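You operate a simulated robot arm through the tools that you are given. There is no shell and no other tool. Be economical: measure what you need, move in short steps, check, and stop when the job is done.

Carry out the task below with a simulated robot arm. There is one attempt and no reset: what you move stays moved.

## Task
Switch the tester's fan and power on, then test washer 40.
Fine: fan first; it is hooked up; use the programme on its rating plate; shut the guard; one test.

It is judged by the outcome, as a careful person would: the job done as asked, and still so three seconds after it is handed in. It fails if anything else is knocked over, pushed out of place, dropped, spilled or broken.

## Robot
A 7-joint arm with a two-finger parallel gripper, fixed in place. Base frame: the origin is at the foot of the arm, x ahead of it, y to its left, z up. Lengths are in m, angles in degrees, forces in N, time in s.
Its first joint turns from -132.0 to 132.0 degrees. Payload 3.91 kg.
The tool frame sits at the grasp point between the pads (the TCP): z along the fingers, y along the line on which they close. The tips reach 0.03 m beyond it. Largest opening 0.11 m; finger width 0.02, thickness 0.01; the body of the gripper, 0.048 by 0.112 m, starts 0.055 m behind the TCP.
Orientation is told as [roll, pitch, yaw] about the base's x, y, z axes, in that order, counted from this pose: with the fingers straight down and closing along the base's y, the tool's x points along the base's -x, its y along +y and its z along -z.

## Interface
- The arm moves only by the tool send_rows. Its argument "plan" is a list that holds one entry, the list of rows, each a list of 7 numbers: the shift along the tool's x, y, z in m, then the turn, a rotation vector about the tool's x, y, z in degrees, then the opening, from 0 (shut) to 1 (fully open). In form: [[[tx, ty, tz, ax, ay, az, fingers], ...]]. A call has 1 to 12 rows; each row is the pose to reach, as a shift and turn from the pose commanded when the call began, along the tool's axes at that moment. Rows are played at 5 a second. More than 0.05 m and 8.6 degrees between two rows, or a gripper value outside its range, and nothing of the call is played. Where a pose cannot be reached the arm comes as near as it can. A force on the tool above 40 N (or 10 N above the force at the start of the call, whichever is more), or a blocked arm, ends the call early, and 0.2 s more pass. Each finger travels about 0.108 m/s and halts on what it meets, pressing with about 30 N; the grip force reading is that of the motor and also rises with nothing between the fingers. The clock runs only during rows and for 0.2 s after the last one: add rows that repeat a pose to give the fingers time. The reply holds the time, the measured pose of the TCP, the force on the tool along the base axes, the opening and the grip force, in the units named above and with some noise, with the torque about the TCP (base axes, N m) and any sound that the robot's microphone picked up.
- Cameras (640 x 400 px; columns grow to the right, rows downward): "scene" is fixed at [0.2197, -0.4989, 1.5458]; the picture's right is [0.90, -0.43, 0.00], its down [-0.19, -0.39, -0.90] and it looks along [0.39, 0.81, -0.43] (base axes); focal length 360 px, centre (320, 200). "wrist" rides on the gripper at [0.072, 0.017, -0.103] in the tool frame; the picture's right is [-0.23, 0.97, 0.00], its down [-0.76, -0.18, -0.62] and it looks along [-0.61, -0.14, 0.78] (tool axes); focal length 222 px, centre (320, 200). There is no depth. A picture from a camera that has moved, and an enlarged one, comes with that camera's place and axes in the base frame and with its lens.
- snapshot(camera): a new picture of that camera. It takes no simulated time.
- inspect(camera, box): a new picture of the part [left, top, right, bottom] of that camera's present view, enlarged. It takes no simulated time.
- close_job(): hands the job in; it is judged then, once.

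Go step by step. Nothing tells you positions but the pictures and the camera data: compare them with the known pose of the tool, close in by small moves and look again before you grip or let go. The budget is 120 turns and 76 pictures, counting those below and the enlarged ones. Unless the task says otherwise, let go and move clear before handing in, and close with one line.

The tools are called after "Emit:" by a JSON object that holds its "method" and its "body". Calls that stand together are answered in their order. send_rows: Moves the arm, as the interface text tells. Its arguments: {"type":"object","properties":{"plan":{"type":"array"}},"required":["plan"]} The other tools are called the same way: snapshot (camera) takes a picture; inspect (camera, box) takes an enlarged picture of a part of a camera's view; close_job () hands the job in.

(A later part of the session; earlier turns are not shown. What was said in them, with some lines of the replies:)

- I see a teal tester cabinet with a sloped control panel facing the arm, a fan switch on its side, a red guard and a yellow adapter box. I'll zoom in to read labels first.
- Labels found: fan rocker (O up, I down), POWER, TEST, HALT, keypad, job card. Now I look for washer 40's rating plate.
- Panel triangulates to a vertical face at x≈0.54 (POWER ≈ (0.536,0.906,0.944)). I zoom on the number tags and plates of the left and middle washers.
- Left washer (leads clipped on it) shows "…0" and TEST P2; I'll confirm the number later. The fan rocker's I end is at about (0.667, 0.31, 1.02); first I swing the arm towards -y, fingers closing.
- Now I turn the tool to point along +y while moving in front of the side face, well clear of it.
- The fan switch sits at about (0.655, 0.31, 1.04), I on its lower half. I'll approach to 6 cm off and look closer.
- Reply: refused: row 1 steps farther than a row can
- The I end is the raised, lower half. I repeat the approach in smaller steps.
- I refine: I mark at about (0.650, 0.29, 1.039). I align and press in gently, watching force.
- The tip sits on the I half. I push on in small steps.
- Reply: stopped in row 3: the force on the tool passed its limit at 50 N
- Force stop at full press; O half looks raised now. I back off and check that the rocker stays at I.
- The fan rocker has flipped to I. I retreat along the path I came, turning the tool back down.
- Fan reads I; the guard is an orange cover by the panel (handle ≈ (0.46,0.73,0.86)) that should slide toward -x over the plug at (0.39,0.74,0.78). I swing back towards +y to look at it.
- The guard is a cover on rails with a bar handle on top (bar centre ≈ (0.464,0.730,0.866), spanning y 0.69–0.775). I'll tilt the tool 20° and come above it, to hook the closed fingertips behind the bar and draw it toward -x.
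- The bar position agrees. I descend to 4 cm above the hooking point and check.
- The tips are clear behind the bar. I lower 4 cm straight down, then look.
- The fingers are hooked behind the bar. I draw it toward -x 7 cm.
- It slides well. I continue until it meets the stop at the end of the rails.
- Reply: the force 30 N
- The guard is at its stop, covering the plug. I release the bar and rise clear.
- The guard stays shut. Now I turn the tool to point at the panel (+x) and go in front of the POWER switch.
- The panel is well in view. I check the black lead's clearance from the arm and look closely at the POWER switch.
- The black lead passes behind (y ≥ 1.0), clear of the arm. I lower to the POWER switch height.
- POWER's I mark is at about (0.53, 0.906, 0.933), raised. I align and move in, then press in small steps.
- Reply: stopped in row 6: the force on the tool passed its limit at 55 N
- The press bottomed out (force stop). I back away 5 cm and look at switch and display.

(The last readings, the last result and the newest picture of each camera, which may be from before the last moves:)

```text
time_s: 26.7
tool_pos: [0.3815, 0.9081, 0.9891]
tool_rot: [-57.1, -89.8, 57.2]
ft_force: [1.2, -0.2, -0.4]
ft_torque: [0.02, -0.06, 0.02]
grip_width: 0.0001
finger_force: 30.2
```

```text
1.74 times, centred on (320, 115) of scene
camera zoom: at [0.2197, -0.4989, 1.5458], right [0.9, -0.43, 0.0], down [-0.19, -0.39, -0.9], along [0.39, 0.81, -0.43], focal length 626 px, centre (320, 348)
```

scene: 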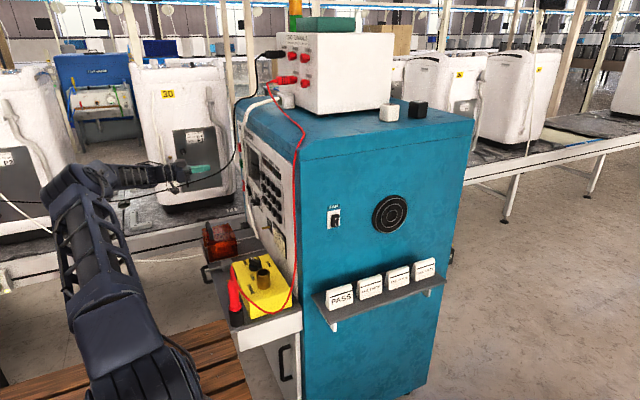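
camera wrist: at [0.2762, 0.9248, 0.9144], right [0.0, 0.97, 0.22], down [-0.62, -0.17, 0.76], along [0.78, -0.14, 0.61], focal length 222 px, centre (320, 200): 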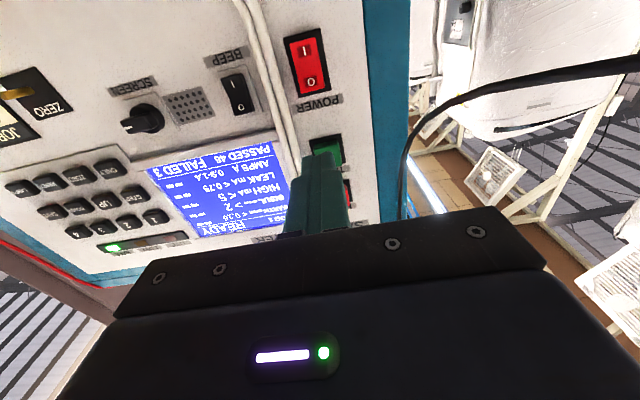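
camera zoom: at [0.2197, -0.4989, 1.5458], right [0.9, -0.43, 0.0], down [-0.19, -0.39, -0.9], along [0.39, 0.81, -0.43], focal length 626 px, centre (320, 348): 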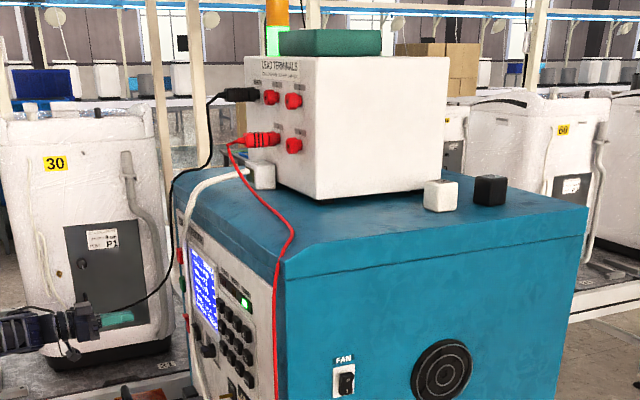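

Power is on and the display reads READY. I zoom in on the screen and keypad.

Emit:
{"method": "inspect", "body": {"camera": "wrist", "box": [140, 130, 300, 245]}}

Emit:
{"method": "inspect", "body": {"camera": "wrist", "box": [0, 70, 200, 260]}}

```text
3.48 times, centred on (220, 188) of wrist
camera zoom: at [0.2762, 0.9248, 0.9144], right [0.0, 0.97, 0.22], down [-0.62, -0.17, 0.76], along [0.78, -0.14, 0.61], focal length 773 px, centre (668, 244)
```

zoom: 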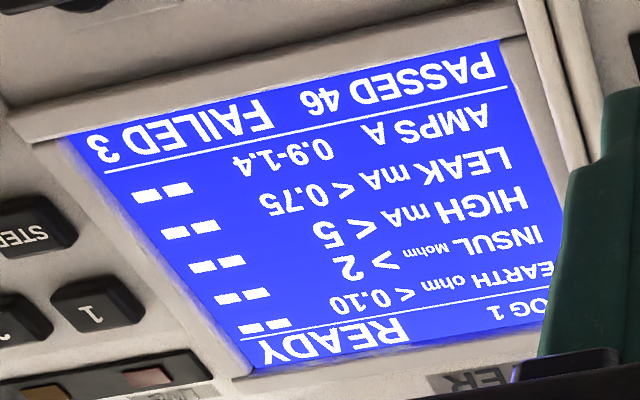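

```text
2.11 times, centred on (100, 165) of wrist
camera zoom: at [0.2762, 0.9248, 0.9144], right [0.0, 0.97, 0.22], down [-0.62, -0.17, 0.76], along [0.78, -0.14, 0.61], focal length 468 px, centre (783, 274)
```

zoom: 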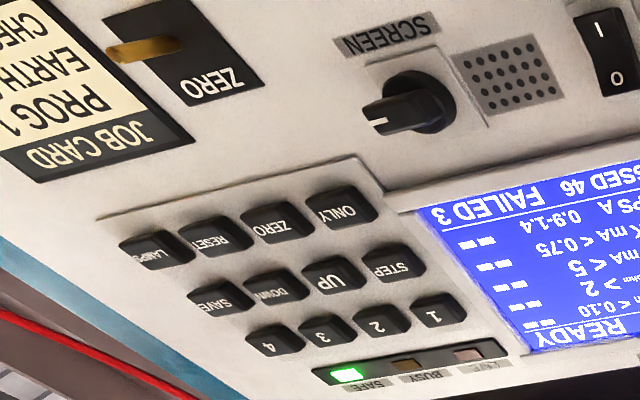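

Display shows PROG 1, limits READY; keys 1–4 choose the programme. Before choosing I'll swing the tool towards +y in free space to read the left washer's number.

Emit:
{"method": "send_rows", "body": {"plan": [[[-0.006, -0.014, -0.025, -6, 0, 0, 0], [-0.012, -0.028, -0.04, -13, 0, 0, 0], [-0.018, -0.042, -0.05, -20, 0, 0, 0], [-0.024, -0.056, -0.06, -28, 0, 0, 0], [-0.03, -0.07, -0.07, -36, 0, 0, 0], [-0.036, -0.084, -0.08, -44, 0, 0, 0], [-0.042, -0.098, -0.085, -52, 0, 0, 0], [-0.048, -0.112, -0.09, -60, 0, 0, 0], [-0.054, -0.126, -0.095, -68, 0, 0, 0], [-0.06, -0.14, -0.1, -76, 0, 0, 0], [-0.06, -0.15, -0.1, -84, 0, 0, 0]]]}}

Emit:
{"method": "snapshot", "body": {"camera": "wrist"}}

```text
time_s: 29.1
tool_pos: [0.2697, 0.7769, 1.047]
tool_rot: [8.2, -89.6, 62.8]
ft_force: [0.1, -0.4, -0.6]
ft_torque: [0.01, 0.0, -0.01]
grip_width: 0.0001
finger_force: 29.6
out of reach, approached as far as the arm can: row 6, 10, 11
```

```text
29 pictures are left
camera wrist: at [0.2191, 0.6856, 0.9744], right [-0.92, 0.32, 0.23], down [-0.03, -0.64, 0.77], along [0.39, 0.7, 0.6], focal length 222 px, centre (320, 200)
```

wrist: 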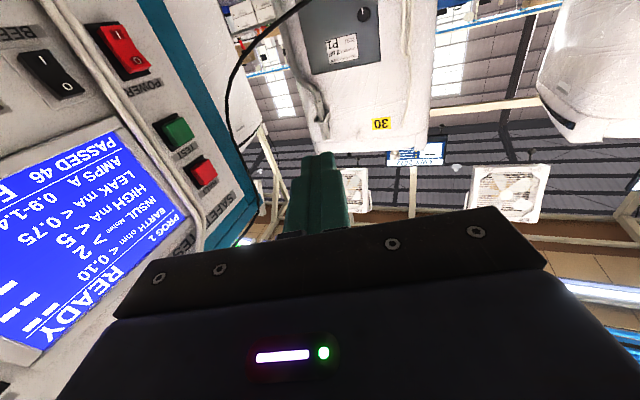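

Emit:
{"method": "inspect", "body": {"camera": "wrist", "box": [0, 120, 220, 360]}}

Emit:
{"method": "inspect", "body": {"camera": "wrist", "box": [520, 0, 640, 150]}}

```text
1.67 times, centred on (110, 240) of wrist
camera zoom: at [0.2191, 0.6856, 0.9744], right [-0.92, 0.32, 0.23], down [-0.03, -0.64, 0.77], along [0.39, 0.7, 0.6], focal length 370 px, centre (670, 133)
```

zoom: 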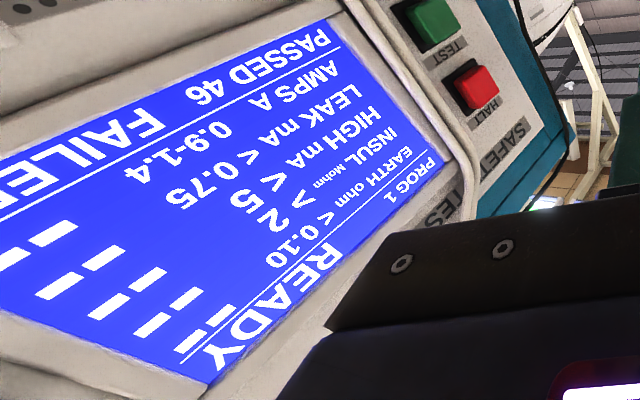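

```text
2.67 times, centred on (580, 75) of wrist
camera zoom: at [0.2191, 0.6856, 0.9744], right [-0.92, 0.32, 0.23], down [-0.03, -0.64, 0.77], along [0.39, 0.7, 0.6], focal length 592 px, centre (-373, 533)
```

zoom: 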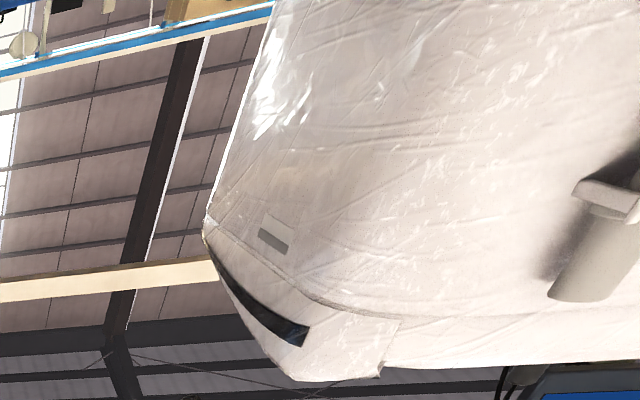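

Not in view yet; I turn a little further with the tool moved outward.

Emit:
{"method": "send_rows", "body": {"plan": [[[0, 0.009, 0.025, -4, 0, 0, 0], [0, 0.018, 0.05, -10, 0, 0, 0], [0, 0.026, 0.076, -17, 0, 0, 0], [0, 0.026, 0.076, -25, 0, 0, 0], [0, 0.026, 0.076, -32, 0, 0, 0]]]}}

Emit:
{"method": "snapshot", "body": {"camera": "wrist"}}

```text
time_s: 30.3
tool_pos: [0.2213, 0.83, 1.053]
tool_rot: [2.2, -89.1, 72.5]
ft_force: [0.1, -1.1, -0.2]
ft_torque: [0.03, 0.03, -0.02]
grip_width: 0.0001
finger_force: 30.2
out of reach, approached as far as the arm can: row 1, 2, 3, 4, 5
```

```text
26 pictures are left
camera wrist: at [0.1768, 0.7342, 0.9811], right [-0.94, 0.26, 0.23], down [0.01, -0.64, 0.77], along [0.34, 0.73, 0.59], focal length 222 px, centre (320, 200)
```

wrist: 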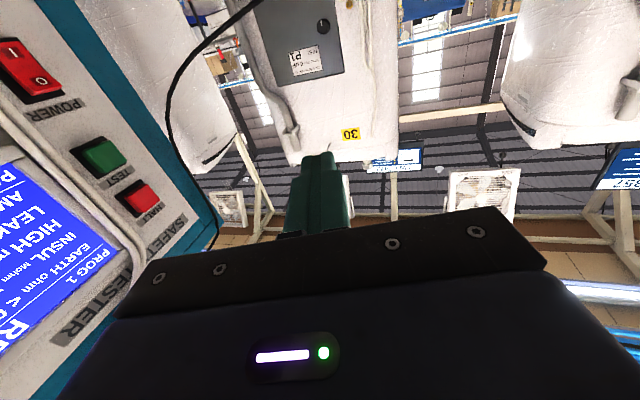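

The turn is at a joint limit; evidence stands: the only washer with clipped leads is the left one ("_0", P2), others are 30 and 60. I turn back toward the panel.

Emit:
{"method": "send_rows", "body": {"plan": [[[0, -0.009, -0.025, 6, 0, 0, 0], [0, -0.018, -0.05, 12, 0, 0, 0], [0, -0.026, -0.076, 18, 0, 0, 0]]]}}

```text
time_s: 31.1
tool_pos: [0.2266, 0.7509, 1.0555]
tool_rot: [-15.9, -89.1, 72.5]
ft_force: [-0.2, 0.8, -0.2]
ft_torque: [-0.02, 0.0, 0.01]
grip_width: 0.0
finger_force: 30.2
```

Emit:
{"method": "send_rows", "body": {"plan": [[[-0.004, -0.03, -0.006, 7.1, 0, 0, 0], [-0.008, -0.06, -0.012, 14.2, 0, 0, 0], [-0.012, -0.09, -0.018, 21.3, 0, 0, 0], [-0.016, -0.12, -0.024, 28.4, 0, 0, 0], [-0.02, -0.15, -0.03, 35.5, 0, 0, 0], [-0.024, -0.18, -0.036, 42.6, 0, 0, 0], [-0.028, -0.21, -0.042, 49.7, 0, 0, 0], [-0.032, -0.2386, -0.0477, 56.6, 0, 0, 0]]]}}

Emit:
{"method": "snapshot", "body": {"camera": "wrist"}}

```text
time_s: 32.9
tool_pos: [0.4014, 0.5794, 1.0871]
tool_rot: [-71.3, -89.1, 71.4]
ft_force: [0.9, -0.5, -0.1]
ft_torque: [0.0, -0.01, 0.0]
grip_width: 0.0
finger_force: 30.8
```

```text
25 pictures are left
camera wrist: at [0.296, 0.5957, 1.0135], right [0.0, 0.98, 0.21], down [-0.62, -0.17, 0.77], along [0.79, -0.13, 0.6], focal length 222 px, centre (320, 200)
```

wrist: 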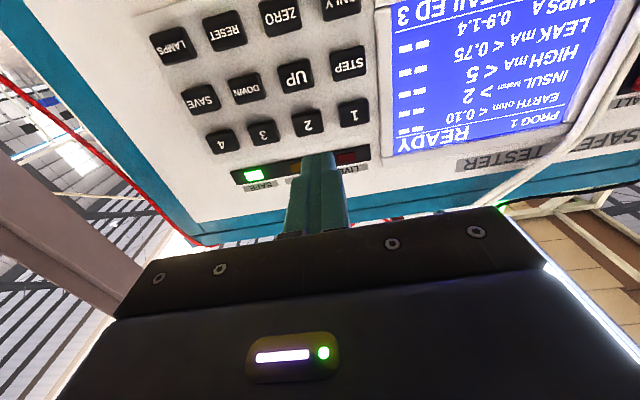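

Key 2 is at about (0.53, 0.568, 1.088). I align and move close.

Emit:
{"method": "send_rows", "body": {"plan": [[[-0.001, -0.011, 0.02, 0, 0, 0, 0], [-0.001, -0.011, 0.05, 0, 0, 0, 0], [-0.001, -0.011, 0.075, 0, 0, 0, 0]]]}}

Emit:
{"method": "inspect", "body": {"camera": "wrist", "box": [200, 40, 440, 240]}}

```text
time_s: 33.7
tool_pos: [0.4747, 0.5694, 1.0889]
tool_rot: [-72.8, -89.0, 73.1]
ft_force: [0.2, 0.4, 1.4]
ft_torque: [0.01, 0.03, 0.02]
grip_width: 0.0002
finger_force: 30.3
```

```text
2.00 times, centred on (320, 140) of wrist
camera zoom: at [0.3706, 0.5854, 1.0152], right [0.0, 0.98, 0.21], down [-0.62, -0.17, 0.77], along [0.79, -0.13, 0.61], focal length 444 px, centre (320, 320)
```

zoom: 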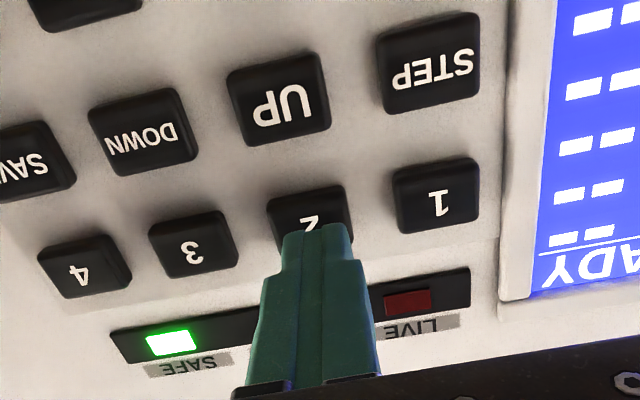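

Aligned on key 2. I press until it bottoms.

Emit:
{"method": "send_rows", "body": {"plan": [[[0, 0, 0.012, 0, 0, 0, 0], [0, 0, 0.018, 0, 0, 0, 0], [0, 0, 0.022, 0, 0, 0, 0], [0, 0, 0.025, 0, 0, 0, 0], [0, 0, 0.028, 0, 0, 0, 0]]]}}

Emit:
{"method": "inspect", "body": {"camera": "wrist", "box": [260, 0, 500, 200]}}

```text
time_s: 34.9
tool_pos: [0.5041, 0.5711, 1.0874]
tool_rot: [-72.7, -89.0, 73.0]
ft_force: [-1.6, -0.7, 0.5]
ft_torque: [-0.01, -0.05, -0.01]
grip_width: 0.0
finger_force: 29.5
```

```text
2.00 times, centred on (380, 100) of wrist
camera zoom: at [0.399, 0.5856, 1.0149], right [0.0, 0.98, 0.21], down [-0.62, -0.17, 0.77], along [0.79, -0.13, 0.61], focal length 444 px, centre (200, 400)
```

zoom: 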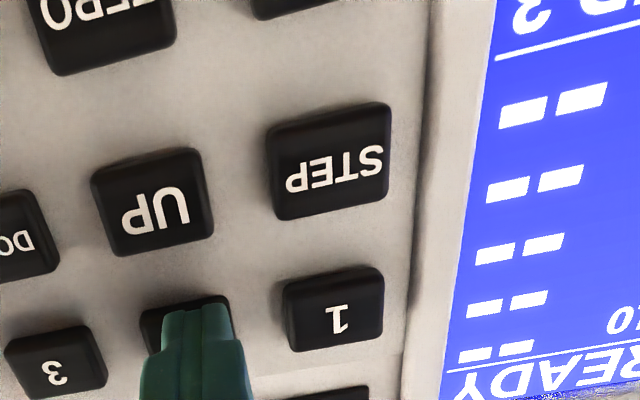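

Just light contact so far; I press a few mm more.

Emit:
{"method": "send_rows", "body": {"plan": [[[0, 0, 0.002, 0, 0, 0, 0], [0, 0, 0.004, 0, 0, 0, 0], [0, 0, 0.006, 0, 0, 0, 0], [0, 0, 0.008, 0, 0, 0, 0]]]}}

Emit:
{"method": "send_rows", "body": {"plan": [[[0, 0, -0.03, 0, 0, 0, 0], [0, 0, -0.07, 0, 0, 0, 0], [0, 0.02, -0.11, 0, 0, 0, 0]]]}}

Emit:
{"method": "snapshot", "body": {"camera": "wrist"}}

```text
time_s: 35.9
tool_pos: [0.5095, 0.5702, 1.0876]
tool_rot: [-69.9, -89.0, 70.3]
ft_force: [-21.0, -6.5, -4.5]
ft_torque: [0.0, 0.03, -0.24]
grip_width: 0.0
finger_force: 29.6
heard: click
```

```text
time_s: 36.7
tool_pos: [0.4026, 0.5899, 1.0876]
tool_rot: [-72.4, -89.2, 72.7]
ft_force: [-0.1, -1.4, 0.0]
ft_torque: [0.0, -0.01, 0.01]
grip_width: 0.0
finger_force: 30.3
```

```text
22 pictures are left
camera wrist: at [0.2978, 0.6057, 1.0147], right [0.0, 0.98, 0.21], down [-0.62, -0.17, 0.77], along [0.79, -0.13, 0.61], focal length 222 px, centre (320, 200)
```

wrist: 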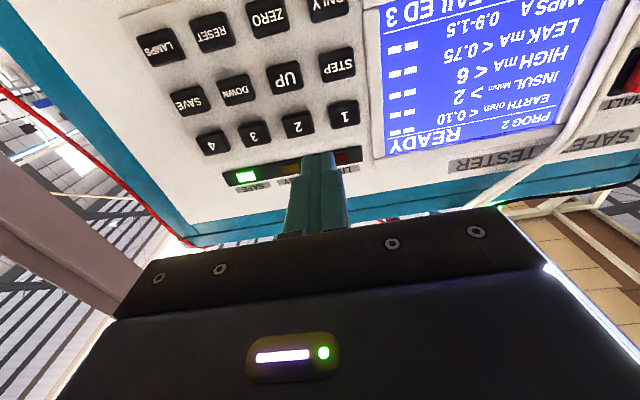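

Programme 2 is set, READY, SAFE. I move across to the green TEST button at about (0.53, 0.906, 1.043).

Emit:
{"method": "send_rows", "body": {"plan": [[[0.005, 0.04, -0.002, 0, 0, 0, 0], [0.01, 0.08, -0.002, 0, 0, 0, 0], [0.016, 0.12, -0.002, 0, 0, 0, 0], [0.022, 0.16, -0.002, 0, 0, 0, 0], [0.028, 0.2, -0.002, 0, 0, 0, 0], [0.034, 0.24, -0.002, 0, 0, 0, 0], [0.04, 0.28, 0.005, 0, 0, 0, 0], [0.0446, 0.316, 0.02, 0, 0, 0, 0]]]}}

Emit:
{"method": "inspect", "body": {"camera": "wrist", "box": [200, 20, 440, 220]}}

Emit:
{"method": "inspect", "body": {"camera": "scene", "box": [140, 120, 300, 250]}}

```text
time_s: 38.5
tool_pos: [0.4188, 0.9053, 1.0388]
tool_rot: [-71.0, -89.1, 71.2]
ft_force: [0.1, 0.5, 0.3]
ft_torque: [0.02, 0.09, 0.01]
grip_width: 0.0
finger_force: 29.9
```

```text
2.00 times, centred on (320, 120) of wrist
camera zoom: at [0.3146, 0.9217, 0.9662], right [0.0, 0.98, 0.21], down [-0.62, -0.17, 0.77], along [0.79, -0.13, 0.6], focal length 444 px, centre (320, 360)
```

zoom: 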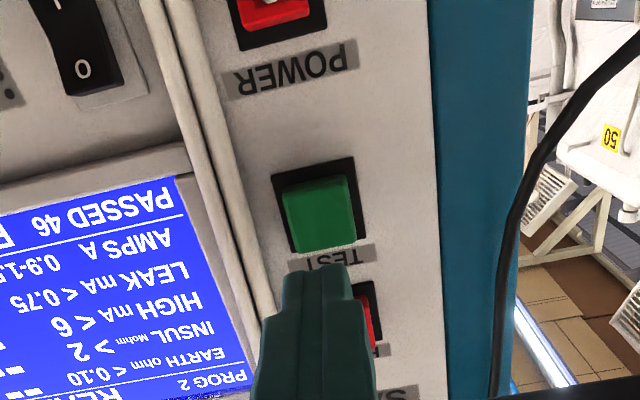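

```text
3.08 times, centred on (220, 185) of scene
camera zoom: at [0.2197, -0.4989, 1.5458], right [0.9, -0.43, 0.0], down [-0.19, -0.39, -0.9], along [0.39, 0.81, -0.43], focal length 1108 px, centre (628, 246)
```

zoom: 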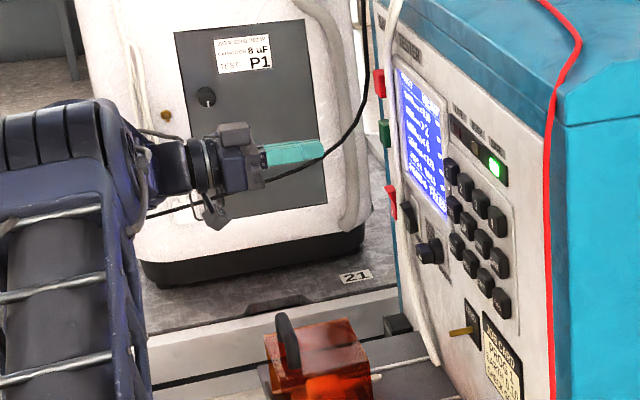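

TEST is directly ahead, (0.525, 0.908, 1.038). I move in and press it once.

Emit:
{"method": "send_rows", "body": {"plan": [[[0, 0.002, 0.03, 0, 0, 0, 0], [0, 0.002, 0.055, 0, 0, 0, 0], [0, 0.002, 0.066, 0, 0, 0, 0], [0, 0.002, 0.07, 0, 0, 0, 0]]]}}

Emit:
{"method": "inspect", "body": {"camera": "wrist", "box": [200, 40, 440, 240]}}

```text
time_s: 39.5
tool_pos: [0.49, 0.9075, 1.0384]
tool_rot: [-70.2, -89.1, 70.4]
ft_force: [0.9, -0.2, -0.3]
ft_torque: [-0.01, 0.03, 0.0]
grip_width: 0.0
finger_force: 30.3
```

```text
2.00 times, centred on (320, 140) of wrist
camera zoom: at [0.3858, 0.9236, 0.9651], right [0.0, 0.98, 0.21], down [-0.62, -0.17, 0.77], along [0.79, -0.13, 0.6], focal length 444 px, centre (320, 320)
```

zoom: 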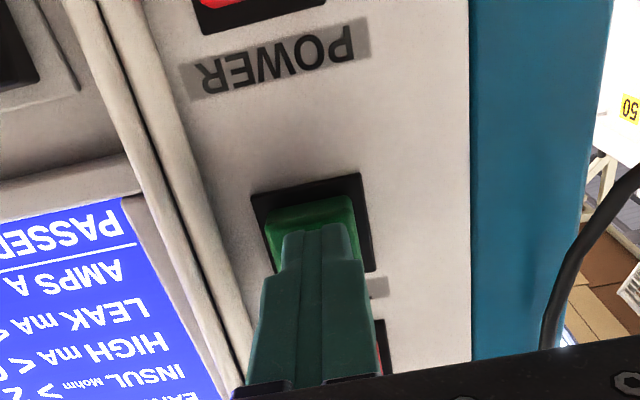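

Emit:
{"method": "send_rows", "body": {"plan": [[[0, 0, 0.004, 0, 0, 0, 0], [0, 0, 0.008, 0, 0, 0, 0], [0, 0, 0.011, 0, 0, 0, 0], [0, 0, 0.014, 0, 0, 0, 0], [0, 0, 0.017, 0, 0, 0, 0]]]}}

```text
time_s: 40.7
tool_pos: [0.5048, 0.9074, 1.0381]
tool_rot: [-71.0, -89.0, 71.3]
ft_force: [-19.4, -5.5, -1.1]
ft_torque: [0.02, -0.01, -0.19]
grip_width: 0.0
finger_force: 29.5
heard: click
```

A click was heard. I back away straight and look at the display.

Emit:
{"method": "send_rows", "body": {"plan": [[[0, 0, -0.04, 0, 0, 0, 0], [0, 0, -0.08, 0, 0, 0, 0], [0, -0.04, -0.11, 0, 0, 0, 0], [0, -0.08, -0.12, 0, 0, 0, 0]]]}}

Emit:
{"method": "snapshot", "body": {"camera": "wrist"}}

```text
time_s: 41.7
tool_pos: [0.3883, 0.8247, 1.0401]
tool_rot: [-72.3, -88.9, 72.4]
ft_force: [0.5, 0.1, -0.4]
ft_torque: [0.0, -0.03, 0.01]
grip_width: 0.0
finger_force: 29.8
```

```text
18 pictures are left
camera wrist: at [0.2846, 0.8408, 0.9667], right [0.0, 0.98, 0.21], down [-0.62, -0.17, 0.77], along [0.79, -0.13, 0.61], focal length 222 px, centre (320, 200)
```

wrist: 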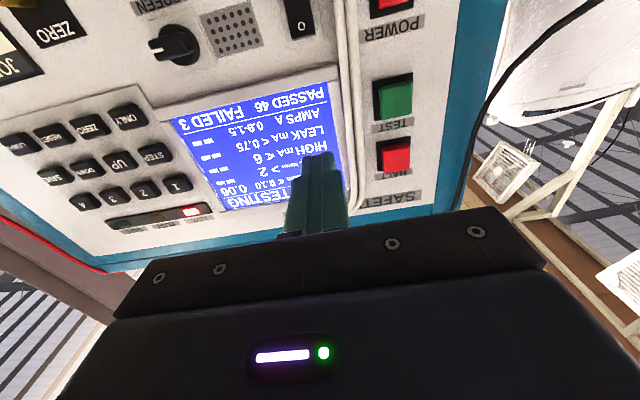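

TESTING is running (LIVE light on, earth 0.06). I wait for it to finish, touching nothing.

Emit:
{"method": "send_rows", "body": {"plan": [[[0, 0, -0.01, 0, 0, 0, 0], [0, 0.01, -0.01, 0, 0, 0, 0], [0, 0.02, -0.01, 0, 0, 0, 0], [0, 0.02, -0.01, 0, 0, 0, 0], [0, 0.02, -0.01, 0, 0, 0, 0], [0, 0.02, -0.01, 0, 0, 0, 0], [0, 0.02, -0.01, 0, 0, 0, 0], [0, 0.02, -0.01, 0, 0, 0, 0], [0, 0.02, -0.01, 0, 0, 0, 0], [0, 0.02, -0.01, 0, 0, 0, 0], [0, 0.02, -0.01, 0, 0, 0, 0], [0, 0.02, -0.01, 0, 0, 0, 0]]]}}

Emit:
{"method": "send_rows", "body": {"plan": [[[0, 0, 0, 0, 0, 0, 0], [0, 0, 0, 0, 0, 0, 0], [0, 0, 0, 0, 0, 0, 0], [0, 0, 0, 0, 0, 0, 0], [0, 0, 0, 0, 0, 0, 0], [0, 0, 0, 0, 0, 0, 0], [0, 0, 0, 0, 0, 0, 0], [0, 0, 0, 0, 0, 0, 0], [0, 0, 0, 0, 0, 0, 0], [0, 0, 0, 0, 0, 0, 0], [0, 0, 0, 0, 0, 0, 0], [0, 0, 0, 0, 0, 0, 0]]]}}

Emit:
{"method": "inspect", "body": {"camera": "wrist", "box": [80, 60, 340, 250]}}

```text
time_s: 44.3
tool_pos: [0.3786, 0.8462, 1.0392]
tool_rot: [-72.1, -89.1, 72.3]
ft_force: [-0.2, -0.5, -0.1]
ft_torque: [-0.04, 0.01, -0.02]
grip_width: 0.0
finger_force: 30.2
```

```text
time_s: 46.9
tool_pos: [0.3779, 0.8459, 1.0413]
tool_rot: [-72.0, -89.2, 72.3]
ft_force: [1.3, -0.3, 0.3]
ft_torque: [0.0, -0.03, 0.0]
grip_width: 0.0002
finger_force: 30.2
```

```text
2.11 times, centred on (210, 155) of wrist
camera zoom: at [0.2734, 0.8617, 0.9667], right [0.0, 0.98, 0.21], down [-0.62, -0.17, 0.77], along [0.79, -0.13, 0.61], focal length 468 px, centre (552, 295)
```

zoom: 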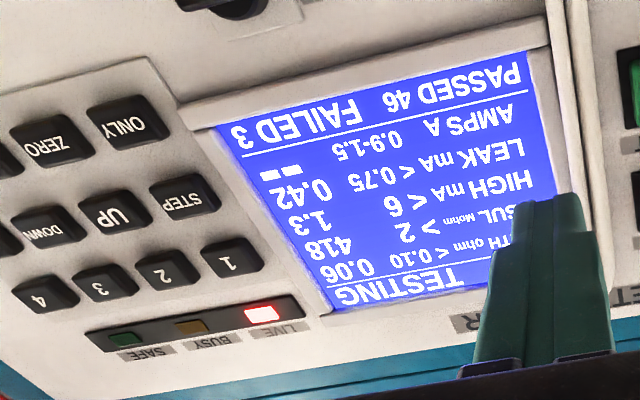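

Four of five readings are in and good. I wait for the last.

Emit:
{"method": "send_rows", "body": {"plan": [[[0, 0, 0, 0, 0, 0, 0], [0, 0, 0, 0, 0, 0, 0], [0, 0, 0, 0, 0, 0, 0], [0, 0, 0, 0, 0, 0, 0], [0, 0, 0, 0, 0, 0, 0], [0, 0, 0, 0, 0, 0, 0], [0, 0, 0, 0, 0, 0, 0], [0, 0, 0, 0, 0, 0, 0], [0, 0, 0, 0, 0, 0, 0], [0, 0, 0, 0, 0, 0, 0], [0, 0, 0, 0, 0, 0, 0], [0, 0, 0, 0, 0, 0, 0]]]}}

Emit:
{"method": "inspect", "body": {"camera": "wrist", "box": [80, 60, 340, 250]}}

Emit:
{"method": "snapshot", "body": {"camera": "scene"}}

```text
time_s: 49.5
tool_pos: [0.3781, 0.8466, 1.0389]
tool_rot: [-72.1, -89.1, 72.3]
ft_force: [0.4, 0.2, -0.3]
ft_torque: [-0.01, 0.02, -0.02]
grip_width: 0.0
finger_force: 29.8
```

```text
2.11 times, centred on (210, 155) of wrist
camera zoom: at [0.2734, 0.8617, 0.9667], right [0.0, 0.98, 0.21], down [-0.62, -0.17, 0.77], along [0.79, -0.13, 0.61], focal length 468 px, centre (552, 295)
```

zoom: 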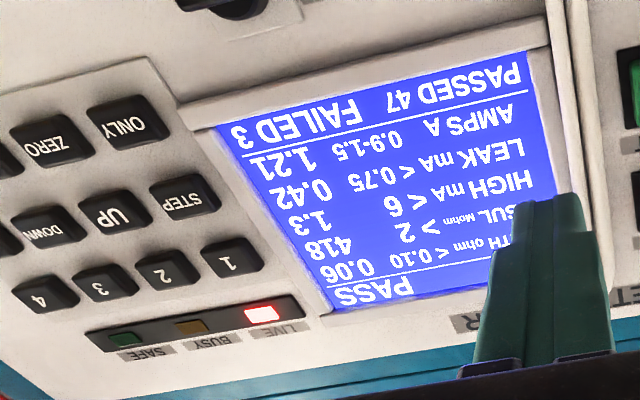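

```text
15 pictures are left
```

scene: 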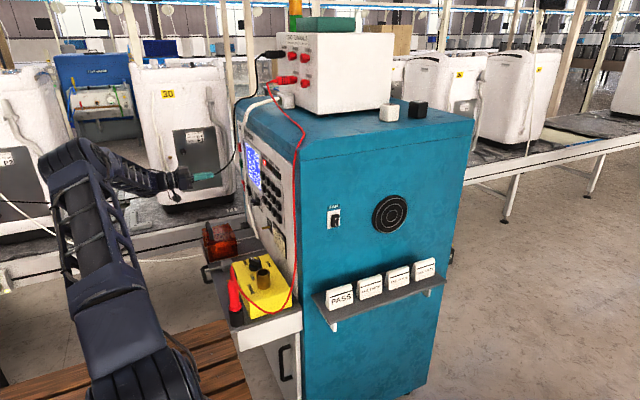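

PASS, with the pass count now 47. LIVE is still lit, so I wait a moment to see it settle.

Emit:
{"method": "send_rows", "body": {"plan": [[[0, 0, -0.01, 0, 0, 0, 0], [0, 0, -0.02, 0, 0, 0, 0], [0, 0, -0.02, 0, 0, 0, 0], [0, 0, -0.02, 0, 0, 0, 0], [0, 0, -0.02, 0, 0, 0, 0], [0, 0, -0.02, 0, 0, 0, 0], [0, 0, -0.02, 0, 0, 0, 0], [0, 0, -0.02, 0, 0, 0, 0], [0, 0, -0.02, 0, 0, 0, 0], [0, 0, -0.02, 0, 0, 0, 0]]]}}

Emit:
{"method": "inspect", "body": {"camera": "wrist", "box": [80, 60, 340, 250]}}

Emit:
{"method": "inspect", "body": {"camera": "scene", "box": [190, 130, 370, 290]}}

```text
time_s: 51.7
tool_pos: [0.3572, 0.8463, 1.0386]
tool_rot: [-72.0, -89.1, 72.1]
ft_force: [-0.6, 0.4, 0.3]
ft_torque: [0.01, -0.02, 0.01]
grip_width: 0.0
finger_force: 29.8
```

```text
2.11 times, centred on (210, 155) of wrist
camera zoom: at [0.2534, 0.8622, 0.9666], right [0.0, 0.98, 0.21], down [-0.62, -0.17, 0.77], along [0.79, -0.13, 0.61], focal length 468 px, centre (552, 295)
```

zoom: 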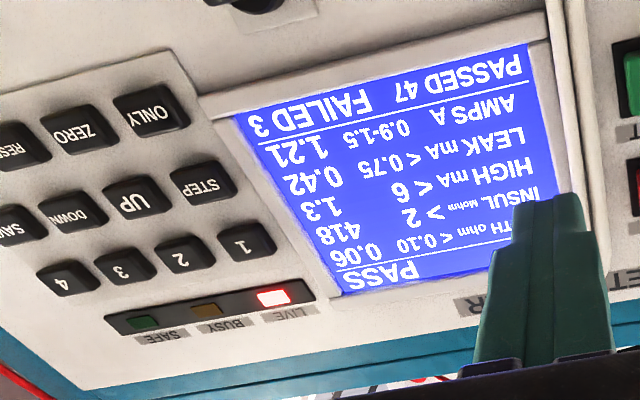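

```text
2.50 times, centred on (280, 210) of scene
camera zoom: at [0.2197, -0.4989, 1.5458], right [0.9, -0.43, 0.0], down [-0.19, -0.39, -0.9], along [0.39, 0.81, -0.43], focal length 900 px, centre (420, 175)
```

zoom: 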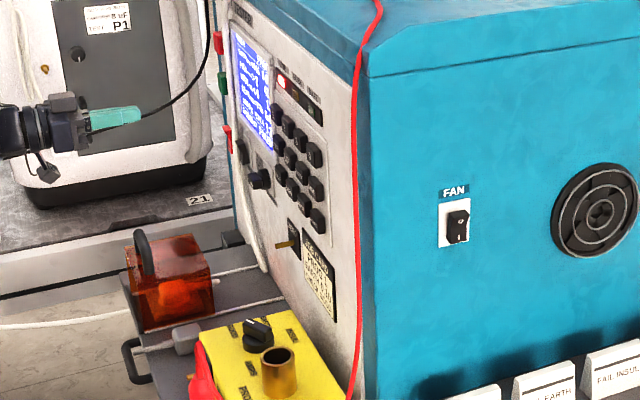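

Still LIVE with PASS held; I wait a few seconds more.

Emit:
{"method": "send_rows", "body": {"plan": [[[0, 0, 0, 0, 0, 0, 0], [0, 0, 0, 0, 0, 0, 0], [0, 0, 0, 0, 0, 0, 0], [0, 0, 0, 0, 0, 0, 0], [0, 0, 0, 0, 0, 0, 0], [0, 0, 0, 0, 0, 0, 0], [0, 0, 0, 0, 0, 0, 0], [0, 0, 0, 0, 0, 0, 0], [0, 0, 0, 0, 0, 0, 0], [0, 0, 0, 0, 0, 0, 0], [0, 0, 0, 0, 0, 0, 0], [0, 0, 0, 0, 0, 0, 0]]]}}

Emit:
{"method": "send_rows", "body": {"plan": [[[0, 0, 0, 0, 0, 0, 0], [0, 0, 0, 0, 0, 0, 0], [0, 0, 0, 0, 0, 0, 0], [0, 0, 0, 0, 0, 0, 0], [0, 0, 0, 0, 0, 0, 0], [0, 0, 0, 0, 0, 0, 0], [0, 0, 0, 0, 0, 0, 0], [0, 0, 0, 0, 0, 0, 0], [0, 0, 0, 0, 0, 0, 0], [0, 0, 0, 0, 0, 0, 0], [0, 0, 0, 0, 0, 0, 0], [0, 0, 0, 0, 0, 0, 0]]]}}

Emit:
{"method": "inspect", "body": {"camera": "wrist", "box": [80, 60, 340, 250]}}

```text
time_s: 54.3
tool_pos: [0.3591, 0.845, 1.0404]
tool_rot: [-71.9, -89.2, 72.2]
ft_force: [0.1, 0.0, -0.6]
ft_torque: [-0.02, -0.04, 0.05]
grip_width: 0.0
finger_force: 30.0
```

```text
time_s: 56.9
tool_pos: [0.3585, 0.8467, 1.04]
tool_rot: [-72.0, -89.1, 72.2]
ft_force: [0.9, 0.2, 0.2]
ft_torque: [0.03, -0.02, 0.02]
grip_width: 0.0
finger_force: 30.2
```

```text
2.11 times, centred on (210, 155) of wrist
camera zoom: at [0.2534, 0.8622, 0.9666], right [0.0, 0.98, 0.21], down [-0.62, -0.17, 0.77], along [0.79, -0.13, 0.61], focal length 468 px, centre (552, 295)
```

zoom: 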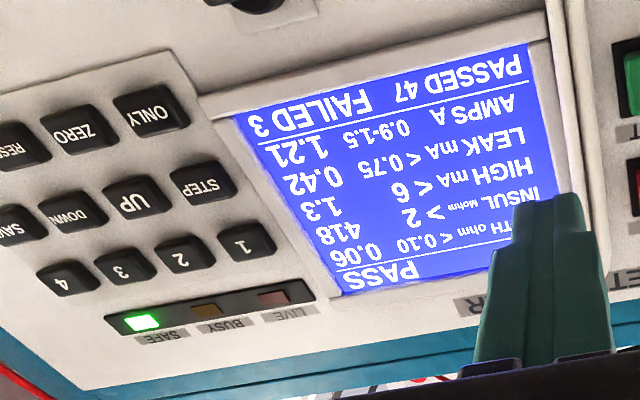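

The display holds PASS and the SAFE light is on. Fan and power are on, the guard is shut and the arm is clear, so I hand in.

Emit:
{"method": "close_job", "body": {}}

```text
The job is handed in.
```

I switched the fan on, then the power, shut the guard and ran one test on programme 2: the washer passed, and the tester ended on SAFE. I couldn't read the whole number tag. I took the washer with the leads clipped on as 40: its tag ends in 0 and its rating plate says P2.
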